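You operate a simulated robot arm through the tools that you are given. There is no shell and no other tool. Be economical: measure what you need, move in short steps, check, and stop when the job is done.

You are at the controls of a simulated two-armed robot. One attempt, no reset.

TASK
Stop the paddles, drain the dirty tank empty and refill it to WORK.
Fine: leave the drain and fill valves shut.

Only the result counts: the job must be done as asked and must still hold three seconds after the hand-in. Knocking over, shifting, dropping, spilling or breaking anything else fails it.

THE ROBOT
Two 7-joint arms with two-finger parallel grippers on one trunk, on a base that drives. Base frame: it is fixed to the floor where the robot stands at the start and does not move with it; the origin is under the middle of the robot, x ahead of it, y to its left, z up. Readings come in m, rad, newtons and seconds.
The left shoulder is at the start at [0.03, 0.119, 1.11], the right one opposite. With the tool pointing down near the work surface each hand reaches from about 0.12 to 0.54 m from the robot's upright axis, wherever it stands, measured 20 degrees to its own side. Places, roughly: chilled water valve [0.6, 0.3, 1.5]; main air valve [0.7, 0.1, 1.5]; number four air tap [1.3, -0.6, 1.4]; number one air tap [0.9, -0.2, 1.4]; number three air tap [1.2, -0.5, 1.4]; number two air tap [1, -0.3, 1.4]; paddle starter [0.8, 0.1, 1.3]; sight glass [0.4, 0.7, 1.4]; spray bar valve [0, 1.2, 1.6]; tank drain valve [0.2, 0.7, 0.7]; tank fill valve [0.5, 0.4, 1.4]. Payload 3.43 kg a hand.
The TCP of each hand is the grasp point between the finger pads, 0.03 m short of the fingertips. In the tool frame z runs along the fingers and y along their closing line. Largest opening 0.094 m; finger width 0.028, thickness 0.01; the body of the gripper, 0.05 by 0.096 m, starts 0.055 m behind the TCP.
Orientation is that of the tool frame in the base frame, as a unit quaternion [x, y, z, w]. With the fingers straight down and closing along the base's y, the tool's x points along the base's -x, its y along +y and its z along -z.

THE INTERFACE
- The arms move only by the tool jog_arm. It takes "left_motion", "right_motion" or both (then of equal length, played together; a hand with none holds still); each is a list of rows, each a list of 7 numbers: the shift along the tool's x, y, z in units of 300 mm (1.0 is 300 mm), then the turn, a rotation vector about the tool's x, y, z in units of 60 degrees (1.0 is 60 degrees), then the finger opening in m, from 0 to 0.094. In form: [[x, y, z, ax, ay, az, jaw], ...]. A call has 1 to 12 rows; each row is the pose to reach, as a shift and turn from the pose commanded when the call began, along the tool's axes at that moment. A call with a number of a shift or a turn outside -1 to 1 is refused whole. Rows are played at 5 a second. More than 0.05 m and 0.15 rad between two rows, or a gripper value outside its range, and nothing of the call is played. A pose out of reach is approached as far as the arm can. The call stops where the force on the tool passes 40 N (or 10 N more than at its start, if that is more) or the arm is blocked; 0.2 s more then pass. Each finger travels about 0.072 m/s and halts on what it meets, pressing with about 30 N; the grip force reading is that of the motor and also rises with nothing between the fingers. The clock runs only during rows and for 0.2 s after the last one: add rows that repeat a pose to give the fingers time. It gives the time, the measured TCP pose, the force on the tool (base axes), the opening and the grip force at its end, in the units of the frame above (readings bear some noise), with the torque about the TCP (base axes, N m) and any sound that the robot's microphone picked up.
- Cameras (640 x 400 px; columns grow to the right, rows downward): "scene" is now at [0.0519, 0.0215, 1.829]; the picture's right is [0.27, -0.96, 0.00], its down [-0.64, -0.18, -0.75] and it looks along [0.72, 0.21, -0.66] (base axes); focal length 227 px, centre (320, 200). "left" rides on the left gripper at [0.076, -0.014, -0.102] in its tool frame; the picture's right is [0.18, 0.98, 0.00], its down [-0.75, 0.14, -0.64] and it looks along [-0.63, 0.12, 0.77] (tool axes); focal length 243 px, centre (320, 200). "right" rides on the right gripper at [0.076, 0.014, -0.103] in its tool frame; the picture's right is [-0.18, 0.98, 0.00], its down [-0.75, -0.14, -0.64] and it looks along [-0.63, -0.12, 0.77] (tool axes); focal length 243 px, centre (320, 200). There is no depth. A picture from a camera that has moved, and an enlarged one, comes with that camera's place and axes in the base frame and with its lens.
- grab_frame(camera): a new picture of that camera. No time passes.
- move_column(by): slides the trunk up (or, below 0, down) by that many m; the arms and the scene camera ride with it, the base frame stays. It gives what a move gives, with no picture.
- roll_base(legs): drives the robot by 1 to 6 legs, each [ahead, turn to the left] in m and rad, along the robot's own axes; the way and the turn of a leg run together, so that a leg with both is an arc; at most 1.5 m and 3.142 rad a leg. The arms and the cameras ride along, it lands a little off, and it stops where it bumps. It gives what a move gives.
- aim_head(pan, tilt): turns the head with the scene camera to pan (to the left, within 2.496 rad either way) and tilt (down, from -0.506 to 1.204), counted from straight ahead of the robot. It gives what a move gives.
- inspect(camera, box): a new picture of the part [left, top, right, bottom] of that camera's present view, enlarged. No time passes.
- close_job(): hands the job in; it is judged then, once.

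Work in short steps. Places have to be worked out from the pictures, the camera data and where the tool is seen: move nearer, look again, correct. Check each grasp and each placing, and mend what went wrong. You have 120 turns and 100 pictures in all, those below and enlarged ones among them. Open the grippers and draw the arms clear of the work before you hand the job in, unless the task says otherwise; then end with one line.

The tools are called by a JSON object that holds its "api" and its "payload". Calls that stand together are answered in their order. jog_arm: Moves the arms, as the interface text tells. Its arguments: {"type":"object","properties":{"left_motion":{"type":"array","items":{"type":"array","items":{"type":"number"}}},"right_motion":{"type":"array","items":{"type":"array","items":{"type":"number"}}}},"required":[]} The other tools are called the same way: move_column (by) slides the trunk up or down; roll_base (legs) drives the base; aim_head (pan, tilt) turns the head that bears the scene camera; grab_frame (camera) takes a picture; inspect (camera, box) takes an enlarged picture of a part of a camera's view; close_job () hands the job in.

At the start:

```text
time: 0.0
left_ee_pos: [0.2981, 0.3507, 0.9992]
left_ee_rot: [-0.001, 1.0, -0.001, 0.0]
left_force: [0.1, -1.4, -0.1]
left_torque: [0.01, -0.02, -0.01]
left_finger_gap: 0.0939
left_finger_force: 0.1
right_ee_pos: [0.3633, 0.0134, 0.9998]
right_ee_rot: [-0.001, 1.0, 0.0, 0.0]
right_force: [-0.3, 0.4, 0.9]
right_torque: [0.0, -0.01, 0.03]
right_finger_gap: 0.0943
right_finger_force: 0.0
trunk travel left (down, up): [-0.375, 0.035]
robot x, y, heading: [0.0048, 0.001, 0.003]
head pan, tilt: [0.278, 0.723]
```

scene: 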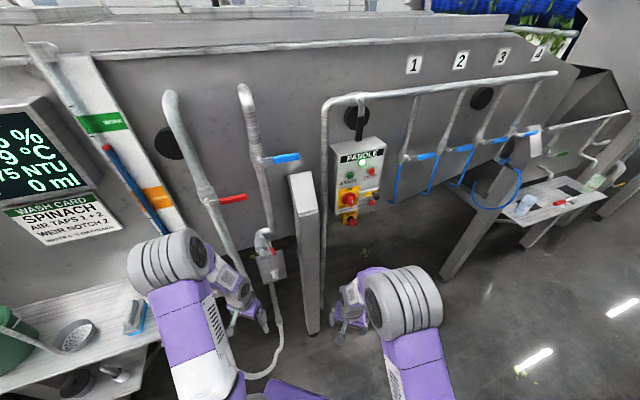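
right: 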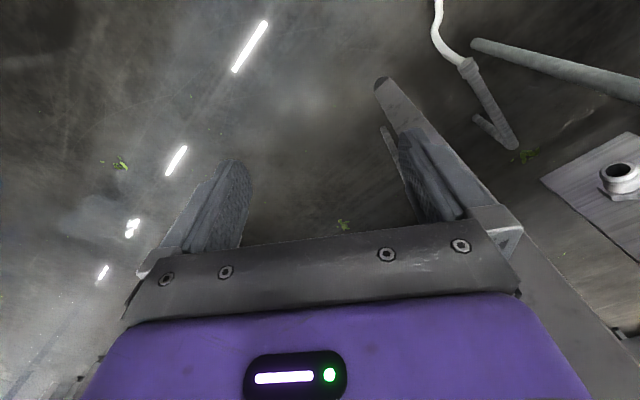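
left: 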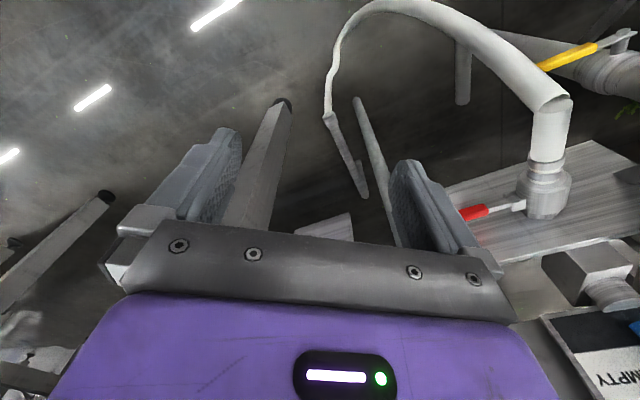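

I start by looking around: the sight glass, the display, the paddle starter and the valves.

{"api": "inspect", "payload": {"camera": "scene", "box": [300, 80, 420, 240]}}

{"api": "inspect", "payload": {"camera": "scene", "box": [0, 30, 320, 250]}}

{"api": "aim_head", "payload": {"pan": 1.1, "tilt": 0.6}}

```text
2.50 times, centred on (360, 160) of scene
camera zoom: at [0.0519, 0.0215, 1.829], right [0.27, -0.96, 0.0], down [-0.64, -0.18, -0.75], along [0.72, 0.21, -0.66], focal length 567 px, centre (220, 300)
```

zoom: 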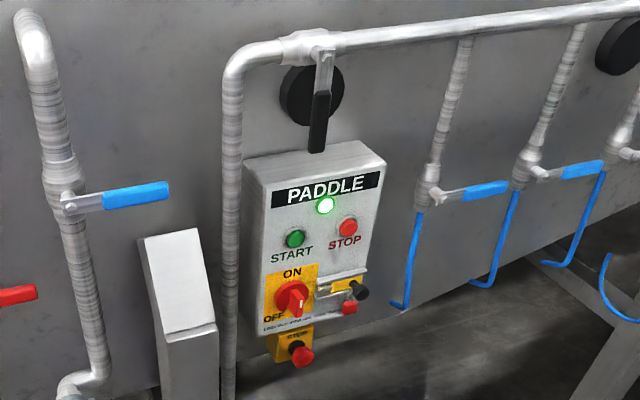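

```text
1.82 times, centred on (160, 140) of scene
camera zoom: at [0.0519, 0.0215, 1.829], right [0.27, -0.96, 0.0], down [-0.64, -0.18, -0.75], along [0.72, 0.21, -0.66], focal length 412 px, centre (611, 309)
```

zoom: 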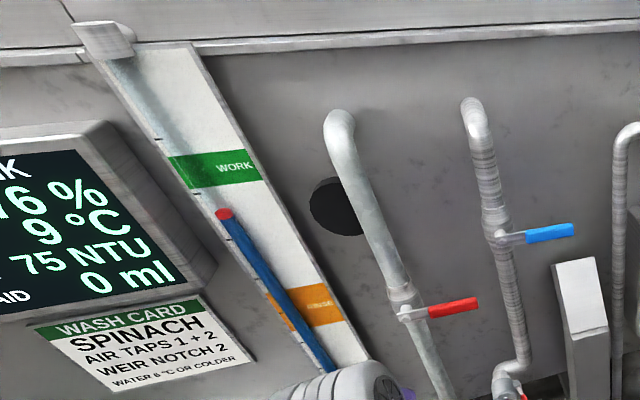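

```text
time: 1.1
left_ee_pos: [0.2979, 0.3506, 0.9995]
left_ee_rot: [0.0, 1.0, 0.0, 0.0]
left_force: [-0.2, -0.5, 0.5]
left_torque: [0.0, -0.01, -0.02]
left_finger_gap: 0.094
left_finger_force: 0.0
right_ee_pos: [0.3638, 0.0138, 0.9993]
right_ee_rot: [0.0, 1.0, 0.0, 0.0]
right_force: [0.1, 0.0, 0.6]
right_torque: [0.0, -0.02, 0.02]
right_finger_gap: 0.0942
right_finger_force: 0.1
trunk travel left (down, up): [-0.375, 0.035]
robot x, y, heading: [0.0002, -0.0026, 0.003]
head pan, tilt: [1.1, 0.6]
```

{"api": "grab_frame", "payload": {"camera": "scene"}}

{"api": "aim_head", "payload": {"pan": 1.2, "tilt": 1.1}}

{"api": "grab_frame", "payload": {"camera": "scene"}}

```text
94 pictures are left
camera scene: at [0.0113, 0.0771, 1.8395], right [0.89, -0.45, 0.0], down [-0.26, -0.5, -0.82], along [0.38, 0.73, -0.57], focal length 227 px, centre (320, 200)
```

scene: 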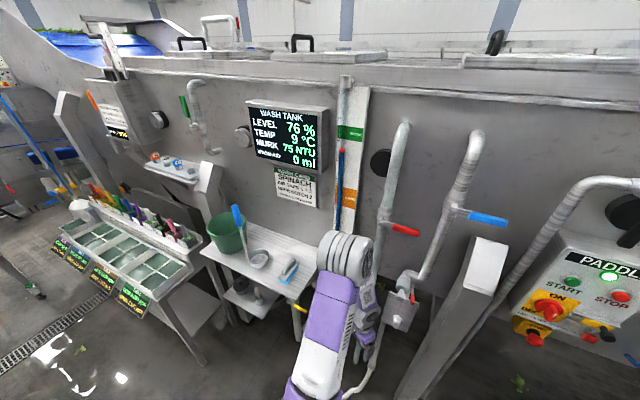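

```text
time: 2.1
left_ee_pos: [0.298, 0.3509, 0.9996]
left_ee_rot: [-0.001, 1.0, -0.001, 0.0]
left_force: [0.4, -0.8, 0.3]
left_torque: [0.02, 0.02, 0.02]
left_finger_gap: 0.0939
left_finger_force: 0.0
right_ee_pos: [0.3632, 0.0149, 1.0009]
right_ee_rot: [0.0, 1.0, 0.0, 0.0]
right_force: [0.3, 0.0, 0.3]
right_torque: [-0.01, -0.01, 0.01]
right_finger_gap: 0.0939
right_finger_force: 0.0
trunk travel left (down, up): [-0.375, 0.035]
robot x, y, heading: [-0.0014, 0.0004, -0.003]
head pan, tilt: [1.201, 1.1]
```

```text
93 pictures are left
camera scene: at [-0.006, 0.0573, 1.8009], right [0.93, -0.36, 0.0], down [-0.32, -0.83, -0.45], along [0.16, 0.42, -0.89], focal length 227 px, centre (320, 200)
```

scene: 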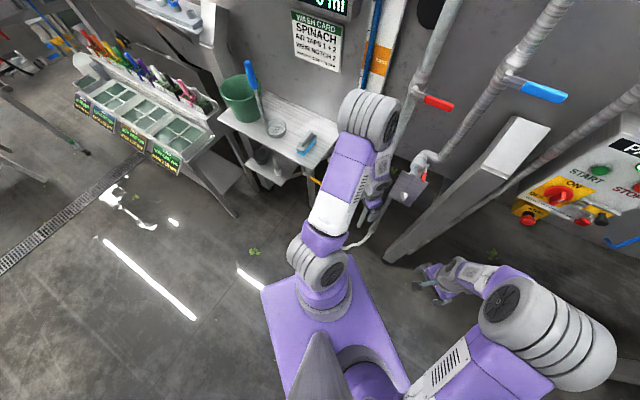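

{"api": "inspect", "payload": {"camera": "left", "box": [320, 0, 640, 400]}}

{"api": "aim_head", "payload": {"pan": 0.9, "tilt": 0.85}}

{"api": "grab_frame", "payload": {"camera": "scene"}}

```text
1.00 times, centred on (480, 200) of left (not enlarged: the box is as wide or as high as the picture)
camera zoom: at [0.2205, 0.3355, 1.102], right [-0.18, 0.98, 0.0], down [0.75, 0.14, 0.64], along [0.63, 0.12, -0.77], focal length 243 px, centre (160, 200)
```

zoom: 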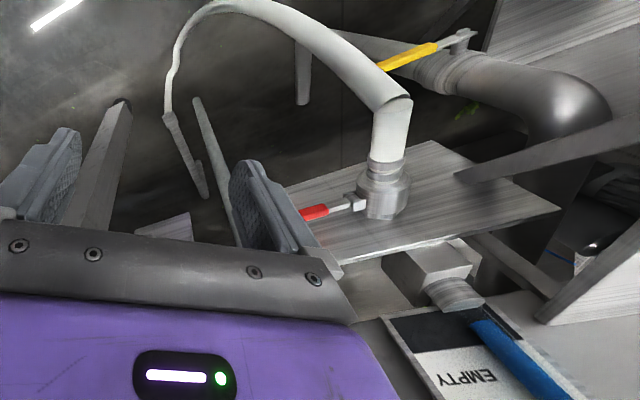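

```text
time: 2.9
left_ee_pos: [0.2969, 0.3513, 0.9999]
left_ee_rot: [0.001, 1.0, 0.0, 0.0]
left_force: [0.5, -0.3, 0.7]
left_torque: [0.0, -0.06, -0.01]
left_finger_gap: 0.094
left_finger_force: 0.1
right_ee_pos: [0.3642, 0.014, 0.9998]
right_ee_rot: [0.0, 1.0, 0.0, 0.0]
right_force: [-0.8, -0.4, -1.1]
right_torque: [0.03, 0.02, -0.01]
right_finger_gap: 0.0938
right_finger_force: 0.0
trunk travel left (down, up): [-0.375, 0.035]
robot x, y, heading: [-0.0017, -0.0023, 0.003]
head pan, tilt: [0.901, 0.85]
```

```text
91 pictures are left
camera scene: at [0.0195, 0.0598, 1.8186], right [0.78, -0.62, 0.0], down [-0.47, -0.59, -0.66], along [0.41, 0.52, -0.75], focal length 227 px, centre (320, 200)
```

scene: 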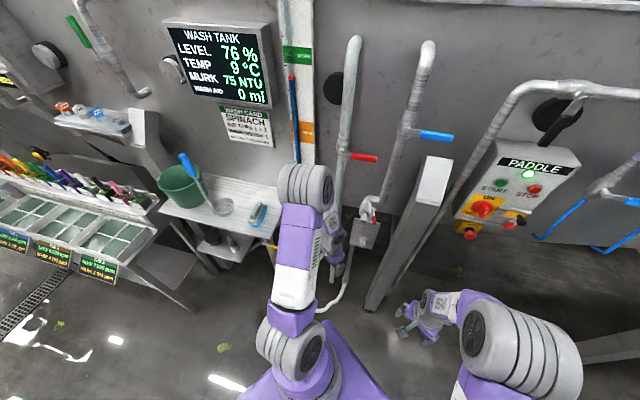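

The yellow lever at about [0.22, 0.70, 0.70] is the drain, and the red lever on the big pipe is the fill. The tank front faces the robot at about 45° to its left, so I turn the base to face it.

{"api": "roll_base", "payload": {"legs": [[0, 0.75]]}}

{"api": "aim_head", "payload": {"pan": 0.0, "tilt": 0.6}}

{"api": "grab_frame", "payload": {"camera": "scene"}}

{"api": "grab_frame", "payload": {"camera": "left"}}

{"api": "grab_frame", "payload": {"camera": "right"}}

```text
time: 5.2
left_ee_pos: [-0.0156, 0.4589, 1.0]
left_ee_rot: [-0.36, 0.933, 0.0, 0.0]
left_force: [0.0, 0.3, 0.3]
left_torque: [0.05, 0.01, 0.01]
left_finger_gap: 0.094
left_finger_force: 0.1
right_ee_pos: [0.2598, 0.2538, 1.0006]
right_ee_rot: [-0.36, 0.933, 0.0, 0.0]
right_force: [-0.3, 0.0, -0.3]
right_torque: [-0.03, 0.04, -0.02]
right_finger_gap: 0.0941
right_finger_force: 0.1
trunk travel left (down, up): [-0.375, 0.035]
robot x, y, heading: [0.0005, -0.0006, 0.738]
head pan, tilt: [0.901, 0.85]
```

```text
time: 6.4
left_ee_pos: [-0.0156, 0.4591, 1.0004]
left_ee_rot: [-0.36, 0.933, 0.001, 0.0]
left_force: [-0.3, -0.1, 0.3]
left_torque: [-0.01, 0.01, 0.01]
left_finger_gap: 0.0943
left_finger_force: 0.1
right_ee_pos: [0.2591, 0.255, 0.9997]
right_ee_rot: [-0.36, 0.933, 0.0, 0.0]
right_force: [-0.1, -0.2, -0.2]
right_torque: [0.0, 0.0, 0.0]
right_finger_gap: 0.0939
right_finger_force: 0.1
trunk travel left (down, up): [-0.375, 0.035]
robot x, y, heading: [0.0052, -0.0026, 0.741]
head pan, tilt: [0.0, 0.6]
```

```text
90 pictures are left
camera scene: at [0.0443, 0.0377, 1.8395], right [0.67, -0.74, 0.0], down [-0.42, -0.38, -0.82], along [0.61, 0.55, -0.57], focal length 227 px, centre (320, 200)
```

scene: 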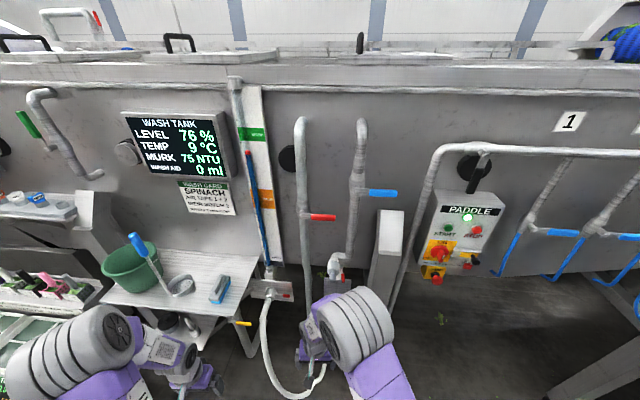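

```text
89 pictures are left
camera left: at [-0.0625, 0.3968, 1.1019], right [-0.8, 0.6, 0.0], down [0.46, 0.61, 0.64], along [0.39, 0.51, -0.77], focal length 243 px, centre (320, 200)
```

left: 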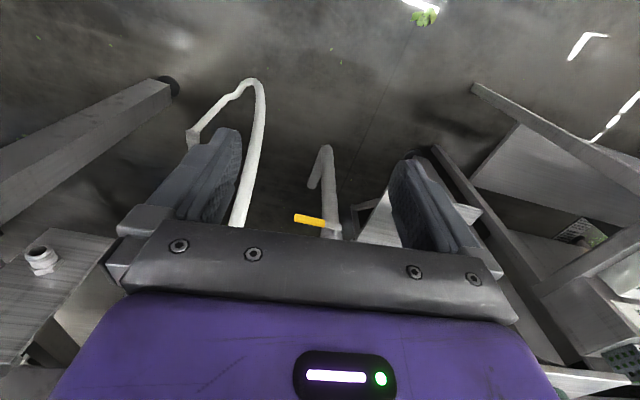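

```text
88 pictures are left
camera right: at [0.1945, 0.2142, 1.1026], right [-0.52, 0.85, 0.0], down [0.65, 0.4, 0.64], along [0.55, 0.34, -0.77], focal length 243 px, centre (320, 200)
```

right: 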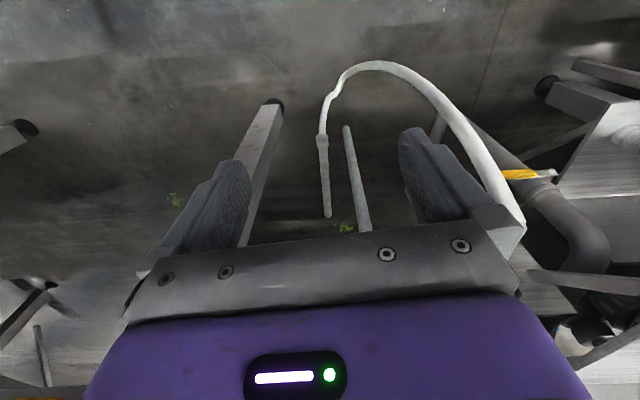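

{"api": "inspect", "payload": {"camera": "scene", "box": [400, 140, 520, 290]}}

{"api": "inspect", "payload": {"camera": "scene", "box": [110, 70, 350, 220]}}

{"api": "inspect", "payload": {"camera": "scene", "box": [200, 200, 360, 340]}}

{"api": "inspect", "payload": {"camera": "left", "box": [240, 140, 400, 240]}}

```text
2.67 times, centred on (460, 215) of scene
camera zoom: at [0.0443, 0.0377, 1.8395], right [0.67, -0.74, 0.0], down [-0.42, -0.38, -0.82], along [0.61, 0.55, -0.57], focal length 605 px, centre (-53, 160)
```

zoom: 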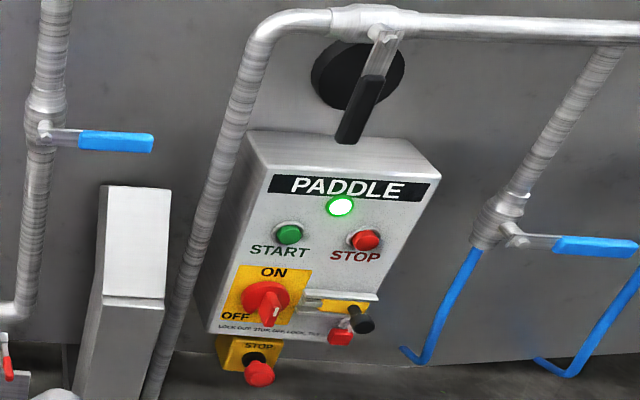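

```text
2.67 times, centred on (230, 145) of scene
camera zoom: at [0.0443, 0.0377, 1.8395], right [0.67, -0.74, 0.0], down [-0.42, -0.38, -0.82], along [0.61, 0.55, -0.57], focal length 605 px, centre (560, 347)
```

zoom: 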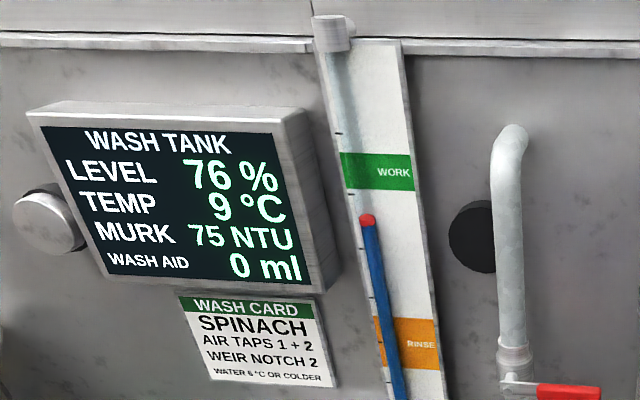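

```text
2.86 times, centred on (280, 270) of scene
camera zoom: at [0.0443, 0.0377, 1.8395], right [0.67, -0.74, 0.0], down [-0.42, -0.38, -0.82], along [0.61, 0.55, -0.57], focal length 648 px, centre (434, 0)
```

zoom: 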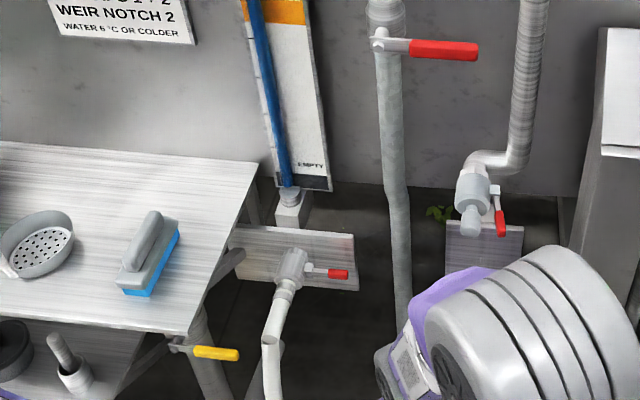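

```text
4.00 times, centred on (320, 190) of left
camera zoom: at [-0.0625, 0.3968, 1.1019], right [-0.8, 0.6, 0.0], down [0.46, 0.61, 0.64], along [0.39, 0.51, -0.77], focal length 970 px, centre (320, 240)
```

zoom: 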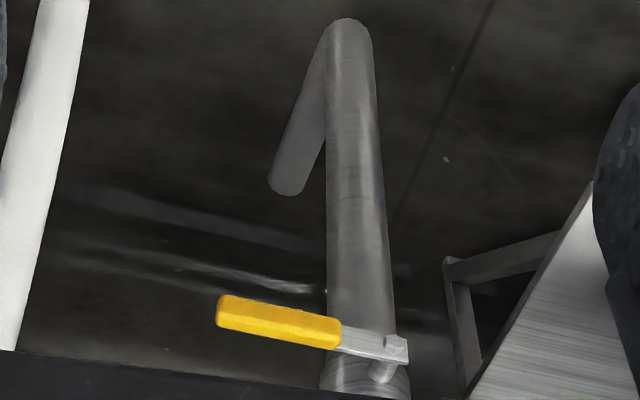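

I see the STOP button at about [0.85, 0.03, 1.3], out of comfortable reach of the right arm from here. I move the robot sideways along the tank, to the right, by about 0.3 m.

{"api": "roll_base", "payload": {"legs": [[0, -1.55], [0.33, 0], [0, 1.55]]}}

{"api": "grab_frame", "payload": {"camera": "scene"}}

```text
time: 16.0
left_ee_pos: [0.2356, 0.2201, 0.9996]
left_ee_rot: [-0.339, 0.941, 0.0, 0.0]
left_force: [0.2, -0.7, 0.6]
left_torque: [-0.04, -0.01, 0.03]
left_finger_gap: 0.094
left_finger_force: 0.1
right_ee_pos: [0.5016, 0.004, 1.0005]
right_ee_rot: [-0.339, 0.941, 0.0, 0.0]
right_force: [0.1, -0.5, -0.3]
right_torque: [0.04, -0.01, -0.02]
right_finger_gap: 0.094
right_finger_force: 0.0
trunk travel left (down, up): [-0.375, 0.035]
robot x, y, heading: [0.2263, -0.2394, 0.689]
head pan, tilt: [0.0, 0.6]
```

```text
83 pictures are left
camera scene: at [0.2764, -0.2032, 1.8395], right [0.64, -0.77, 0.0], down [-0.43, -0.36, -0.83], along [0.64, 0.53, -0.56], focal length 227 px, centre (320, 200)
```

scene: 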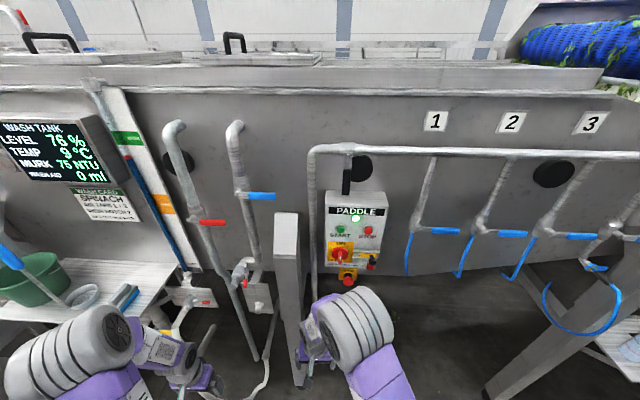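

Triangulated from the two views: STOP is at [0.810, 0.036, 1.333], the fill lever tip at [0.515, 0.400, 1.362] and hub at [0.46, 0.46, 1.36], with the tank normal at azimuth about 0.70. I raise the right hand and turn it to face the panel with fingers closed.

{"api": "jog_arm", "payload": {"right_motion": [[0, -0.055, -0.11, 0, -0.11, 0, 0], [0, -0.11, -0.22, 0, -0.22, 0, 0], [0, -0.165, -0.33, 0, -0.33, 0, 0], [0, -0.22, -0.44, 0, -0.44, 0, 0], [0, -0.275, -0.55, 0, -0.55, 0, 0], [0, -0.33, -0.66, 0, -0.66, 0, 0], [0, -0.385, -0.77, 0, -0.77, 0, 0], [0, -0.44, -0.88, 0, -0.88, 0, 0], [0, -0.5, -1.0, 0, -1.0, 0, 0]]}}

```text
time: 18.0
left_ee_pos: [0.2355, 0.2196, 1.001]
left_ee_rot: [-0.339, 0.941, 0.0, 0.0]
left_force: [1.3, 0.5, -0.4]
left_torque: [0.02, 0.0, -0.03]
left_finger_gap: 0.0941
left_finger_force: 0.1
right_ee_pos: [0.6114, -0.0916, 1.3184]
right_ee_rot: [-0.294, 0.814, 0.171, 0.47]
right_force: [-0.5, -0.8, -0.7]
right_torque: [0.01, -0.02, 0.03]
right_finger_gap: 0.0
right_finger_force: 29.9
right hand out of reach, approached as far as the arm can: row 6, 7, 8, 9
trunk travel left (down, up): [-0.375, 0.035]
robot x, y, heading: [0.2323, -0.2384, 0.69]
head pan, tilt: [0.0, 0.6]
```

The hand is nearly there, at 60° of tilt. I finish the turn to horizontal and move to 0.1 m in front of STOP.

{"api": "jog_arm", "payload": {"right_motion": [[-0.045, -0.02, 0.057, 0, -0.1, 0, 0], [-0.09, -0.04, 0.115, 0, -0.2, 0, 0], [-0.135, -0.06, 0.172, 0, -0.3, 0, 0], [-0.18, -0.08, 0.23, 0, -0.4, 0, 0], [-0.223, -0.097, 0.287, 0, -0.5, 0, 0]]}}

{"api": "grab_frame", "payload": {"camera": "right"}}

{"api": "inspect", "payload": {"camera": "scene", "box": [290, 160, 410, 310]}}

```text
time: 19.2
left_ee_pos: [0.2364, 0.2213, 0.9995]
left_ee_rot: [-0.339, 0.941, -0.001, -0.001]
left_force: [0.4, 2.1, 0.9]
left_torque: [0.0, -0.01, 0.0]
left_finger_gap: 0.0941
left_finger_force: 0.1
right_ee_pos: [0.7146, -0.0458, 1.336]
right_ee_rot: [-0.239, 0.665, 0.24, 0.665]
right_force: [0.1, 0.0, 0.2]
right_torque: [-0.02, 0.01, 0.02]
right_finger_gap: 0.0
right_finger_force: 29.9
trunk travel left (down, up): [-0.375, 0.035]
robot x, y, heading: [0.2318, -0.24, 0.688]
head pan, tilt: [0.0, 0.6]
```

```text
82 pictures are left
camera right: at [0.6268, -0.0997, 1.2595], right [-0.63, 0.76, 0.18], down [-0.4, -0.52, 0.75], along [0.67, 0.4, 0.63], focal length 243 px, centre (320, 200)
```

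right: 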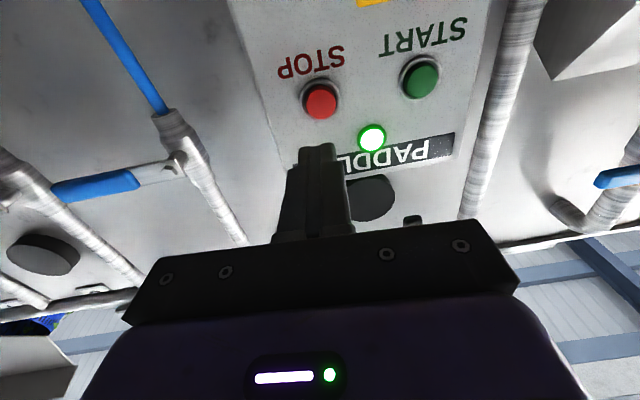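

```text
2.67 times, centred on (350, 235) of scene
camera zoom: at [0.2778, -0.2024, 1.8394], right [0.64, -0.77, 0.0], down [-0.44, -0.36, -0.82], along [0.64, 0.53, -0.57], focal length 605 px, centre (240, 107)
```

zoom: 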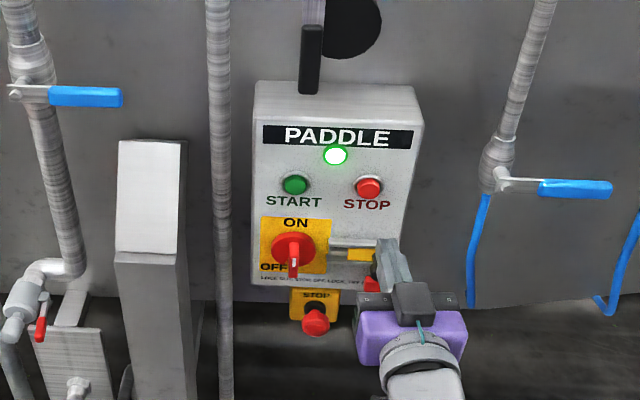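

STOP is dead ahead of the fingertips, about 0.093 m away. I press it in steps and back off.

{"api": "jog_arm", "payload": {"right_motion": [[0.01, 0, 0.1, 0, 0, 0, 0], [0.01, 0, 0.2, 0, 0, 0, 0], [0.01, 0, 0.27, 0, 0, 0, 0], [0.01, 0, 0.3, 0, 0, 0, 0], [0.01, 0, 0.32, 0, 0, 0, 0], [0.01, 0, 0.34, 0, 0, 0, 0], [0.01, 0, 0.355, 0, 0, 0, 0], [0.01, 0, 0.3, 0, 0, 0, 0], [0.01, 0, 0.15, 0, 0, 0, 0], [0, 0, 0.0, 0, 0, 0, 0]]}}

{"api": "inspect", "payload": {"camera": "scene", "box": [290, 160, 410, 310]}}

```text
time: 20.8
left_ee_pos: [0.2313, 0.2168, 1.0024]
left_ee_rot: [-0.339, 0.941, 0.001, 0.003]
left_force: [0.2, -1.0, -0.3]
left_torque: [-0.04, 0.0, -0.01]
left_finger_gap: 0.094
left_finger_force: 0.1
right_ee_pos: [0.7862, 0.0114, 1.3341]
right_ee_rot: [-0.236, 0.666, 0.239, 0.666]
right_force: [-24.9, -21.6, 6.8]
right_torque: [0.08, -0.01, -0.22]
right_finger_gap: 0.0
right_finger_force: 29.9
trunk travel left (down, up): [-0.375, 0.035]
robot x, y, heading: [0.2307, -0.24, 0.686]
head pan, tilt: [0.0, 0.6]
heard: click
stopped in row 7 (right hand): the force on the tool passed its limit at 45 N (the readings are from after the stop); the commanded pose is now the measured one
```

```text
2.67 times, centred on (350, 235) of scene
camera zoom: at [0.2675, -0.2101, 1.8399], right [0.64, -0.77, 0.0], down [-0.43, -0.36, -0.83], along [0.64, 0.53, -0.56], focal length 605 px, centre (240, 107)
```

zoom: 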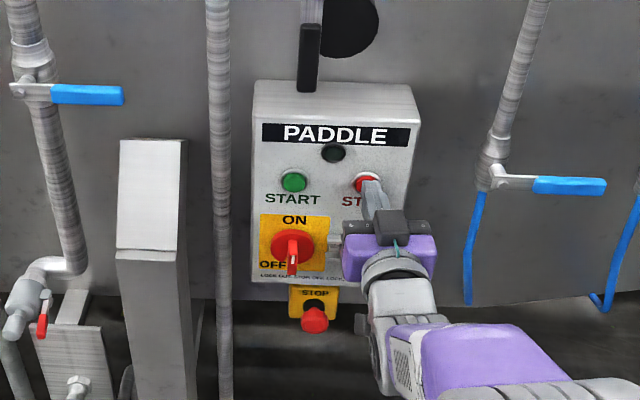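

A click was heard and the lamp is out, so the paddles are stopping. I back off and tuck the right arm back toward its start pose.

{"api": "jog_arm", "payload": {"right_motion": [[0, 0, -0.1, 0, 0, 0, 0], [0, 0, -0.25, 0, 0, 0, 0], [0, 0, -0.4, 0, 0, 0, 0], [0.05, 0.03, -0.55, 0, 0.1, 0, 0], [0.1, 0.05, -0.65, 0, 0.2, 0, 0]]}}

{"api": "inspect", "payload": {"camera": "scene", "box": [290, 160, 410, 310]}}

```text
time: 21.9
left_ee_pos: [0.2361, 0.2198, 1.0002]
left_ee_rot: [-0.34, 0.941, 0.0, 0.0]
left_force: [0.2, -0.3, 0.0]
left_torque: [0.02, -0.01, -0.05]
left_finger_gap: 0.0939
left_finger_force: 0.1
right_ee_pos: [0.6593, -0.0598, 1.3271]
right_ee_rot: [-0.263, 0.734, 0.213, 0.589]
right_force: [0.7, 0.2, -0.6]
right_torque: [-0.04, 0.0, 0.0]
right_finger_gap: 0.0
right_finger_force: 30.1
right hand out of reach, approached as far as the arm can: row 4, 5
trunk travel left (down, up): [-0.375, 0.035]
robot x, y, heading: [0.2296, -0.2398, 0.691]
head pan, tilt: [0.0, 0.6]
```

```text
2.67 times, centred on (350, 235) of scene
camera zoom: at [0.276, -0.2046, 1.8395], right [0.64, -0.77, 0.0], down [-0.44, -0.36, -0.83], along [0.64, 0.53, -0.56], focal length 605 px, centre (240, 107)
```

zoom: 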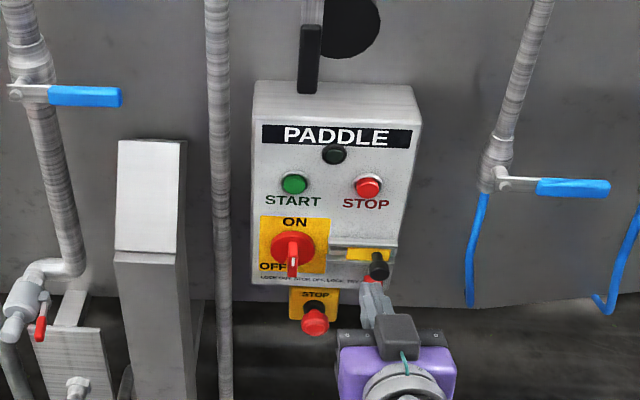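

The STOP lamp stays out. I lower the right hand back to its tucked tool-down pose before driving.

{"api": "jog_arm", "payload": {"right_motion": [[0.11, 0.05, 0, 0, 0.11, 0, 0], [0.22, 0.1, 0, 0, 0.22, 0, 0], [0.33, 0.15, 0, 0, 0.33, 0, 0], [0.44, 0.2, 0, 0, 0.44, 0, 0], [0.55, 0.25, 0, 0, 0.55, 0, 0], [0.66, 0.3, 0, 0, 0.66, 0, 0], [0.77, 0.35, 0, 0, 0.77, 0, 0], [0.88, 0.4, 0, 0, 0.88, 0, 0], [1.0, 0.45, -0.02, 0, 1.0, 0, 0]]}}

```text
time: 23.9
left_ee_pos: [0.2363, 0.2213, 1.0002]
left_ee_rot: [-0.34, 0.941, 0.0, -0.001]
left_force: [0.2, 0.3, 0.4]
left_torque: [0.02, -0.03, -0.04]
left_finger_gap: 0.0941
left_finger_force: 0.1
right_ee_pos: [0.5251, 0.0054, 1.0368]
right_ee_rot: [-0.333, 0.93, 0.051, 0.144]
right_force: [-0.1, -0.1, -0.4]
right_torque: [-0.03, 0.0, -0.01]
right_finger_gap: 0.0
right_finger_force: 30.0
trunk travel left (down, up): [-0.375, 0.035]
robot x, y, heading: [0.2292, -0.2412, 0.694]
head pan, tilt: [0.0, 0.6]
```

The right arm is clear. I shift the robot about 0.48 m to the left along the tank, so that the left hand faces the drain and the right hand the fill valve.

{"api": "roll_base", "payload": {"legs": [[0, -1.57], [-0.48, 0], [0, 1.57]]}}

{"api": "aim_head", "payload": {"pan": 0.15, "tilt": 0.75}}

{"api": "grab_frame", "payload": {"camera": "scene"}}

{"api": "grab_frame", "payload": {"camera": "left"}}

```text
time: 33.4
left_ee_pos: [0.1927, 0.5377, 1.0025]
left_ee_rot: [-0.07, 0.997, -0.002, 0.019]
left_force: [3.0, -8.3, -2.3]
left_torque: [-0.09, -0.07, 0.01]
left_finger_gap: 0.0887
left_finger_force: 0.0
right_ee_pos: [0.3209, 0.2156, 1.0366]
right_ee_rot: [-0.086, 0.984, 0.014, 0.153]
right_force: [-0.4, -0.3, 0.2]
right_torque: [0.0, -0.02, 0.01]
right_finger_gap: 0.0
right_finger_force: 29.7
trunk travel left (down, up): [-0.375, 0.035]
robot x, y, heading: [-0.0533, 0.1495, 0.177]
head pan, tilt: [0.0, 0.6]
stopped in leg 3: the force on the tool passed its limit at 66 N (the readings are from after the stop); the commanded pose is now the measured one
```

```text
time: 34.1
left_ee_pos: [0.1917, 0.5386, 1.0026]
left_ee_rot: [-0.072, 0.997, 0.0, 0.019]
left_force: [5.6, -10.6, -3.0]
left_torque: [-0.21, -0.07, -0.04]
left_finger_gap: 0.0871
left_finger_force: 0.0
right_ee_pos: [0.3218, 0.2161, 1.0361]
right_ee_rot: [-0.087, 0.984, 0.014, 0.153]
right_force: [0.2, 0.0, 0.3]
right_torque: [-0.03, 0.03, 0.0]
right_finger_gap: 0.0
right_finger_force: 29.6
trunk travel left (down, up): [-0.375, 0.035]
robot x, y, heading: [-0.0527, 0.1472, 0.181]
head pan, tilt: [0.15, 0.75]
```

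```text
78 pictures are left
camera scene: at [-0.0039, 0.1656, 1.8266], right [0.32, -0.95, 0.0], down [-0.65, -0.22, -0.73], along [0.69, 0.24, -0.68], focal length 227 px, centre (320, 200)
```

scene: 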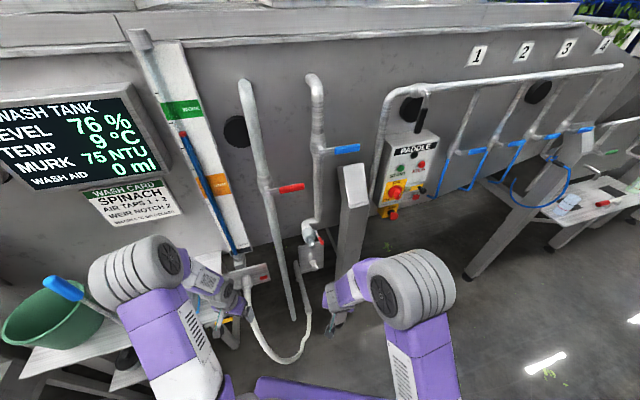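

```text
77 pictures are left
camera left: at [0.1142, 0.5133, 1.1016], right [-0.32, 0.95, -0.01], down [0.7, 0.25, 0.67], along [0.64, 0.21, -0.74], focal length 243 px, centre (320, 200)
```

left: 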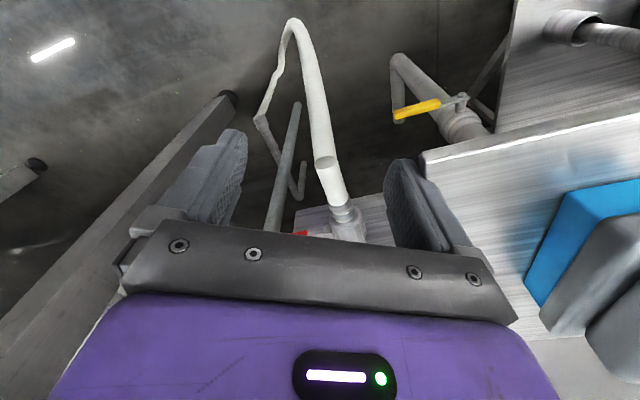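

The left finger touched the table edge during the turn; nothing looks displaced. I turn back a little to free it.

{"api": "roll_base", "payload": {"legs": [[0, -0.2]]}}

{"api": "inspect", "payload": {"camera": "scene", "box": [0, 180, 320, 380]}}

```text
time: 35.2
left_ee_pos: [0.2628, 0.4843, 1.0024]
left_ee_rot: [0.026, 0.999, -0.004, 0.019]
left_force: [-0.9, -0.7, -0.1]
left_torque: [0.04, 0.02, 0.01]
left_finger_gap: 0.0939
left_finger_force: 0.0
right_ee_pos: [0.3279, 0.1403, 1.0366]
right_ee_rot: [0.01, 0.988, 0.0, 0.153]
right_force: [-1.2, 0.3, 0.8]
right_torque: [-0.01, 0.01, -0.02]
right_finger_gap: 0.0
right_finger_force: 29.5
trunk travel left (down, up): [-0.375, 0.035]
robot x, y, heading: [-0.0555, 0.1442, -0.019]
head pan, tilt: [0.15, 0.75]
```

```text
2.00 times, centred on (160, 280) of scene
camera zoom: at [-0.0018, 0.1572, 1.8266], right [0.13, -0.99, 0.0], down [-0.68, -0.09, -0.73], along [0.72, 0.1, -0.68], focal length 453 px, centre (640, 40)
```

zoom: 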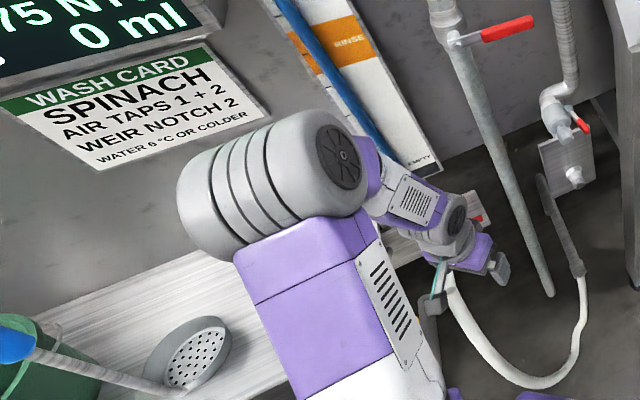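

I pull the left hand in toward the robot so its swing clears the table, then turn to face the tank (heading about 0.70).

{"api": "jog_arm", "payload": {"left_motion": [[0.1, -0.1, 0, 0, 0, 0, 0.04], [0.2, -0.2, 0, 0, 0, 0, 0.0], [0.33, -0.33, -0.03, 0, 0, 0, 0.0]]}}

{"api": "roll_base", "payload": {"legs": [[0, 0.72]]}}

{"api": "aim_head", "payload": {"pan": 0.2, "tilt": 0.8}}

{"api": "grab_frame", "payload": {"camera": "scene"}}

{"api": "grab_frame", "payload": {"camera": "left"}}

```text
refused: row 3 steps farther than a row can; nothing moved
```

```text
time: 36.5
left_ee_pos: [0.1943, 0.5391, 1.0041]
left_ee_rot: [-0.069, 0.997, -0.003, 0.036]
left_force: [2.9, -7.0, -1.6]
left_torque: [-0.09, 0.01, -0.01]
left_finger_gap: 0.0896
left_finger_force: 0.2
right_ee_pos: [0.3194, 0.2243, 1.0369]
right_ee_rot: [-0.098, 0.983, 0.016, 0.153]
right_force: [-0.9, 0.9, -0.4]
right_torque: [-0.01, 0.03, 0.03]
right_finger_gap: 0.0
right_finger_force: 30.4
trunk travel left (down, up): [-0.375, 0.035]
robot x, y, heading: [-0.0543, 0.1475, 0.205]
head pan, tilt: [0.15, 0.75]
stopped in leg 1: the force on the tool passed its limit at 61 N (the readings are from after the stop); the commanded pose is now the measured one
```

```text
time: 37.2
left_ee_pos: [0.1948, 0.5408, 1.0043]
left_ee_rot: [-0.071, 0.997, -0.003, 0.034]
left_force: [3.9, -9.7, -1.6]
left_torque: [-0.08, -0.01, -0.02]
left_finger_gap: 0.0883
left_finger_force: 0.1
right_ee_pos: [0.319, 0.2226, 1.0376]
right_ee_rot: [-0.098, 0.983, 0.016, 0.153]
right_force: [1.0, 0.0, 0.0]
right_torque: [0.01, -0.02, 0.0]
right_finger_gap: 0.0
right_finger_force: 30.0
trunk travel left (down, up): [-0.375, 0.035]
robot x, y, heading: [-0.0549, 0.1471, 0.199]
head pan, tilt: [0.201, 0.799]
```

```text
75 pictures are left
camera scene: at [-0.0082, 0.1697, 1.8226], right [0.39, -0.92, 0.0], down [-0.66, -0.28, -0.7], along [0.64, 0.27, -0.72], focal length 227 px, centre (320, 200)
```

scene: 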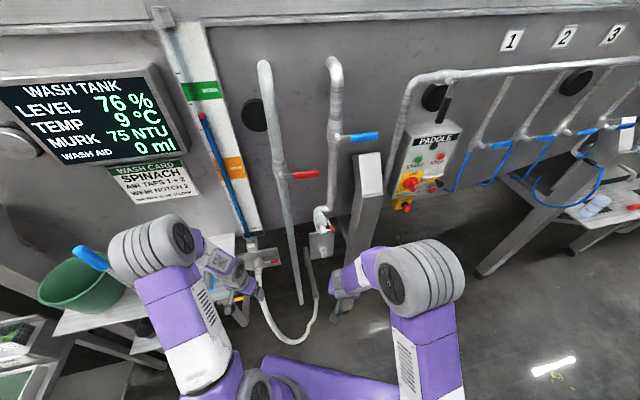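

```text
74 pictures are left
camera left: at [0.1137, 0.5147, 1.101], right [-0.32, 0.95, -0.02], down [0.68, 0.24, 0.69], along [0.66, 0.21, -0.72], focal length 243 px, centre (320, 200)
```

left: 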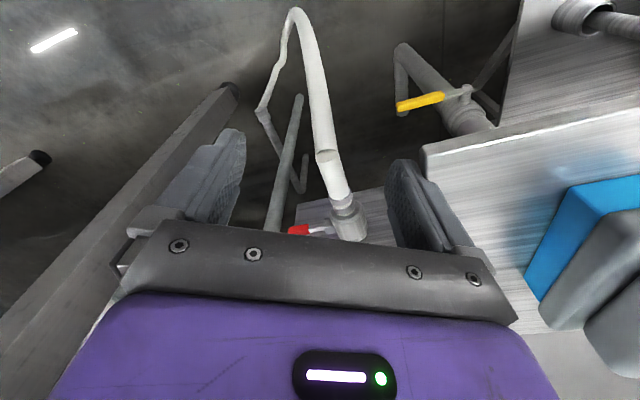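

My step was too big and was refused, so the turn met the table edge again; nothing has shifted. I back off and pull the hand in with smaller steps.

{"api": "roll_base", "payload": {"legs": [[0, -0.25]]}}

{"api": "jog_arm", "payload": {"left_motion": [[0.1, -0.05, 0, 0, 0, 0, 0.06], [0.2, -0.1, 0, 0, 0, 0, 0.02], [0.3, -0.15, 0, 0, 0, 0, 0.0], [0.4, -0.2, 0, 0, 0, 0, 0.0]]}}

```text
time: 38.4
left_ee_pos: [0.2809, 0.4696, 1.004]
left_ee_rot: [0.052, 0.998, -0.006, 0.034]
left_force: [-0.5, -0.7, 0.2]
left_torque: [0.05, -0.02, -0.02]
left_finger_gap: 0.0939
left_finger_force: 0.0
right_ee_pos: [0.3271, 0.1314, 1.0374]
right_ee_rot: [0.022, 0.988, -0.003, 0.153]
right_force: [0.1, -1.0, -0.2]
right_torque: [0.0, -0.02, 0.0]
right_finger_gap: 0.0
right_finger_force: 30.2
trunk travel left (down, up): [-0.375, 0.035]
robot x, y, heading: [-0.054, 0.1494, -0.045]
head pan, tilt: [0.201, 0.799]
```

```text
time: 39.4
left_ee_pos: [0.1991, 0.4438, 0.9912]
left_ee_rot: [0.052, 0.998, -0.008, 0.033]
left_force: [-0.2, -0.2, 1.0]
left_torque: [-0.01, -0.01, -0.02]
left_finger_gap: 0.0001
left_finger_force: 30.2
left hand out of reach, approached as far as the arm can: row 3, 4
right_ee_pos: [0.3272, 0.1314, 1.0358]
right_ee_rot: [0.023, 0.988, -0.003, 0.154]
right_force: [-0.4, 1.0, 0.5]
right_torque: [-0.01, 0.01, -0.02]
right_finger_gap: 0.0002
right_finger_force: 29.8
trunk travel left (down, up): [-0.375, 0.035]
robot x, y, heading: [-0.0603, 0.147, -0.053]
head pan, tilt: [0.201, 0.799]
```

{"api": "roll_base", "payload": {"legs": [[0, 0.75]]}}

{"api": "grab_frame", "payload": {"camera": "left"}}

{"api": "grab_frame", "payload": {"camera": "scene"}}

```text
time: 41.8
left_ee_pos: [-0.0762, 0.5372, 0.9917]
left_ee_rot: [-0.324, 0.945, 0.006, 0.034]
left_force: [-0.7, 0.0, 0.3]
left_torque: [-0.05, -0.02, -0.01]
left_finger_gap: 0.0002
left_finger_force: 30.9
right_ee_pos: [0.232, 0.4005, 1.0357]
right_ee_rot: [-0.347, 0.925, 0.054, 0.144]
right_force: [-0.4, -0.8, 0.1]
right_torque: [0.02, 0.01, -0.02]
right_finger_gap: 0.0
right_finger_force: 29.9
trunk travel left (down, up): [-0.375, 0.035]
robot x, y, heading: [-0.0553, 0.149, 0.72]
head pan, tilt: [0.201, 0.799]
```

```text
73 pictures are left
camera left: at [-0.1337, 0.4751, 1.0889], right [-0.75, 0.66, -0.02], down [0.47, 0.55, 0.69], along [0.47, 0.51, -0.72], focal length 243 px, centre (320, 200)
```

left: 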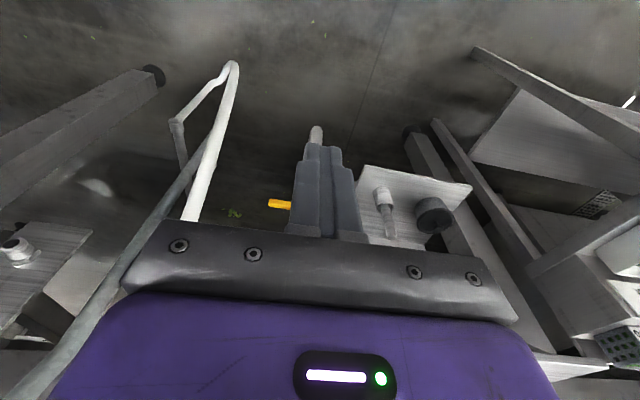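

```text
72 pictures are left
camera scene: at [-0.0277, 0.1905, 1.8226], right [0.79, -0.61, 0.0], down [-0.44, -0.57, -0.7], along [0.42, 0.55, -0.72], focal length 227 px, centre (320, 200)
```

scene: 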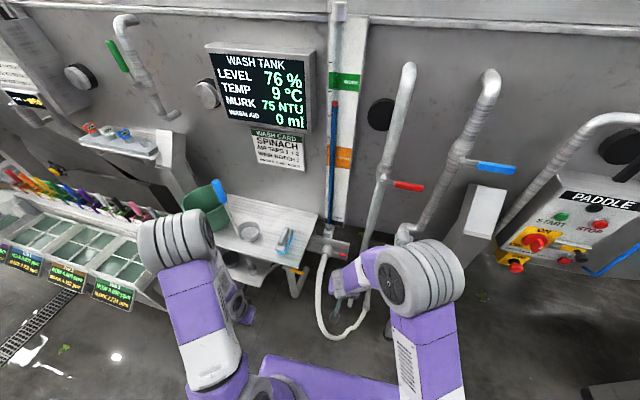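

The robot faces the tank (heading 0.72) and the left hand is clear. I lower it and begin turning the fingers toward the tank, moving a little forward and to the right.

{"api": "jog_arm", "payload": {"left_motion": [[-0.04, -0.02, 0.11, 0, -0.11, 0, 0], [-0.08, -0.04, 0.22, 0, -0.22, 0, 0], [-0.12, -0.06, 0.33, 0, -0.33, 0, 0], [-0.16, -0.08, 0.44, 0, -0.44, 0, 0], [-0.2, -0.1, 0.55, 0, -0.55, 0, 0], [-0.24, -0.12, 0.66, 0, -0.66, 0, 0], [-0.28, -0.14, 0.77, 0, -0.77, 0, 0], [-0.32, -0.17, 0.88, 0, -0.88, 0, 0], [-0.36, -0.2, 1.0, 0, -1.0, 0, 0]]}}

{"api": "grab_frame", "payload": {"camera": "left"}}

```text
time: 43.8
left_ee_pos: [0.0641, 0.5682, 0.7018]
left_ee_rot: [-0.277, 0.801, 0.168, 0.503]
left_force: [-1.0, 0.9, 0.5]
left_torque: [-0.01, 0.03, -0.02]
left_finger_gap: 0.0004
left_finger_force: 30.3
right_ee_pos: [0.2333, 0.4, 1.0363]
right_ee_rot: [-0.347, 0.925, 0.054, 0.144]
right_force: [-0.3, 1.0, 0.3]
right_torque: [0.0, 0.02, 0.02]
right_finger_gap: 0.0
right_finger_force: 29.9
trunk travel left (down, up): [-0.375, 0.035]
robot x, y, heading: [-0.0571, 0.1476, 0.719]
head pan, tilt: [0.201, 0.799]
```

```text
71 pictures are left
camera left: at [-0.0264, 0.4786, 0.6771], right [-0.67, 0.73, -0.18], down [-0.29, -0.03, 0.96], along [0.69, 0.69, 0.23], focal length 243 px, centre (320, 200)
```

left: 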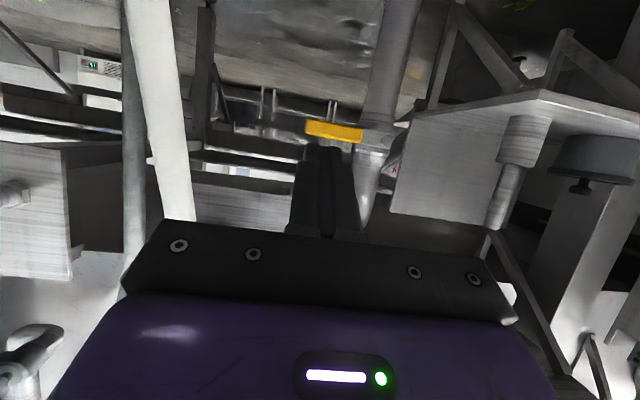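

The yellow lever's tip is at about [0.265, 0.72, 0.65] and its hub at [0.198, 0.80, 0.65], with the lever below the shelf height. I level the fingers and move to just in front of and above the lever's outer end.

{"api": "jog_arm", "payload": {"left_motion": [[-0.066, 0.011, 0.12, -0.01, -0.108, -0.005, 0], [-0.132, 0.023, 0.24, -0.02, -0.216, -0.01, 0], [-0.2, 0.035, 0.36, -0.03, -0.324, -0.015, 0], [-0.265, 0.046, 0.483, -0.039, -0.432, -0.019, 0]]}}

{"api": "grab_frame", "payload": {"camera": "left"}}

{"api": "aim_head", "payload": {"pan": 0.35, "tilt": 0.85}}

{"api": "grab_frame", "payload": {"camera": "scene"}}

```text
time: 44.8
left_ee_pos: [0.1615, 0.6729, 0.7236]
left_ee_rot: [-0.258, 0.691, 0.225, 0.637]
left_force: [-0.7, 0.0, 0.2]
left_torque: [0.0, -0.01, 0.03]
left_finger_gap: 0.0
left_finger_force: 30.2
left hand out of reach, approached as far as the arm can: row 3, 4
right_ee_pos: [0.2317, 0.4007, 1.0355]
right_ee_rot: [-0.347, 0.925, 0.054, 0.145]
right_force: [0.0, -0.2, -0.3]
right_torque: [0.01, 0.0, 0.01]
right_finger_gap: 0.0002
right_finger_force: 30.6
trunk travel left (down, up): [-0.375, 0.035]
robot x, y, heading: [-0.0573, 0.1486, 0.715]
head pan, tilt: [0.201, 0.799]
```

```text
70 pictures are left
camera left: at [0.0879, 0.5909, 0.6564], right [-0.64, 0.74, -0.2], down [-0.54, -0.25, 0.8], along [0.55, 0.62, 0.56], focal length 243 px, centre (320, 200)
```

left: 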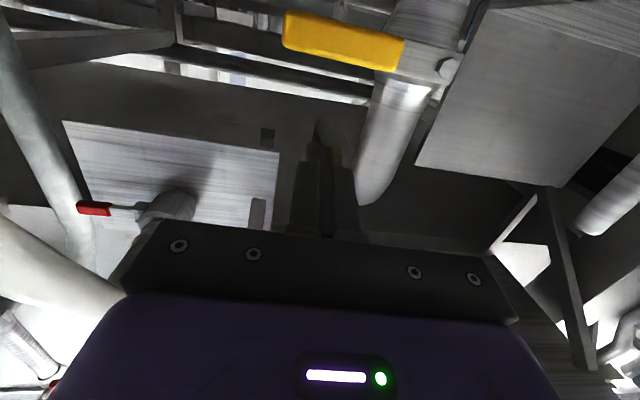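

```text
time: 45.5
left_ee_pos: [0.1605, 0.6732, 0.724]
left_ee_rot: [-0.256, 0.692, 0.224, 0.637]
left_force: [0.5, 1.3, 0.4]
left_torque: [-0.02, -0.02, -0.01]
left_finger_gap: 0.0001
left_finger_force: 29.9
right_ee_pos: [0.2318, 0.399, 1.0372]
right_ee_rot: [-0.347, 0.925, 0.054, 0.144]
right_force: [-0.1, 0.3, 0.1]
right_torque: [0.01, -0.01, 0.02]
right_finger_gap: 0.0
right_finger_force: 30.0
trunk travel left (down, up): [-0.375, 0.035]
robot x, y, heading: [-0.0553, 0.1479, 0.712]
head pan, tilt: [0.351, 0.85]
```

```text
69 pictures are left
camera scene: at [-0.0387, 0.1948, 1.8186], right [0.88, -0.48, 0.0], down [-0.36, -0.66, -0.66], along [0.32, 0.58, -0.75], focal length 227 px, centre (320, 200)
```

scene: 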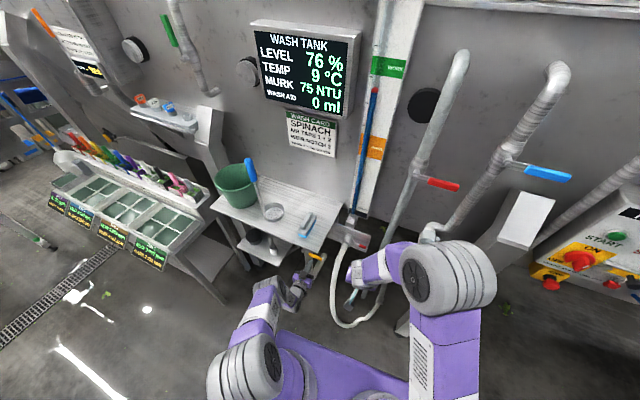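

The left arm is at its reach limit because the shoulder is high, so I want to lower the column. First I move the right hand aside, to the right and up, away from the hanging hose.

{"api": "jog_arm", "payload": {"right_motion": [[-0.03, -0.13, -0.06, 0, 0, 0, 0], [-0.06, -0.26, -0.12, 0, 0, 0, 0], [-0.09, -0.39, -0.18, 0, 0, 0, 0], [-0.12, -0.52, -0.24, 0, 0, 0, 0], [-0.15, -0.65, -0.3, 0, 0, 0, 0]]}}

{"api": "move_column", "payload": {"by": -0.1}}

{"api": "grab_frame", "payload": {"camera": "scene"}}

```text
time: 46.7
left_ee_pos: [0.1617, 0.6728, 0.7251]
left_ee_rot: [-0.257, 0.691, 0.225, 0.637]
left_force: [-0.2, -0.3, 0.0]
left_torque: [0.02, 0.0, 0.02]
left_finger_gap: 0.0
left_finger_force: 30.1
right_ee_pos: [0.373, 0.262, 1.1328]
right_ee_rot: [-0.347, 0.925, 0.054, 0.143]
right_force: [-0.7, -0.4, 0.3]
right_torque: [0.03, 0.01, 0.02]
right_finger_gap: 0.0
right_finger_force: 29.8
trunk travel left (down, up): [-0.375, 0.035]
robot x, y, heading: [-0.0531, 0.1434, 0.715]
head pan, tilt: [0.351, 0.85]
```

```text
time: 48.0
left_ee_pos: [0.1618, 0.6728, 0.6234]
left_ee_rot: [-0.257, 0.691, 0.225, 0.637]
left_force: [0.1, 0.4, -0.5]
left_torque: [0.0, -0.02, -0.01]
left_finger_gap: 0.0
left_finger_force: 29.8
right_ee_pos: [0.3725, 0.2645, 1.0325]
right_ee_rot: [-0.347, 0.925, 0.054, 0.145]
right_force: [-0.7, 0.2, -0.1]
right_torque: [0.01, -0.03, -0.03]
right_finger_gap: 0.0
right_finger_force: 30.5
trunk travel left (down, up): [-0.275, 0.135]
robot x, y, heading: [-0.0553, 0.1468, 0.716]
head pan, tilt: [0.351, 0.85]
```

```text
68 pictures are left
camera scene: at [-0.039, 0.1947, 1.7187], right [0.88, -0.48, 0.0], down [-0.36, -0.66, -0.66], along [0.32, 0.58, -0.75], focal length 227 px, centre (320, 200)
```

scene: 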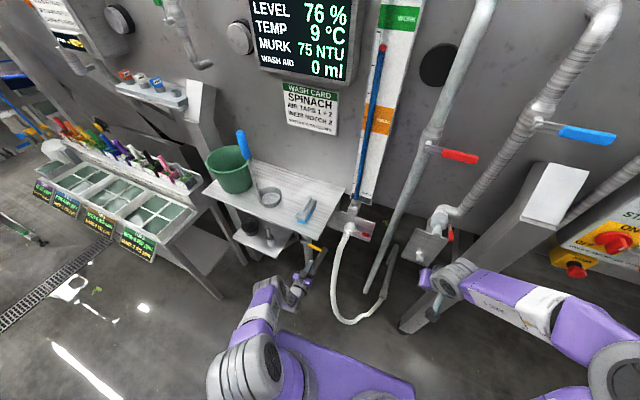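

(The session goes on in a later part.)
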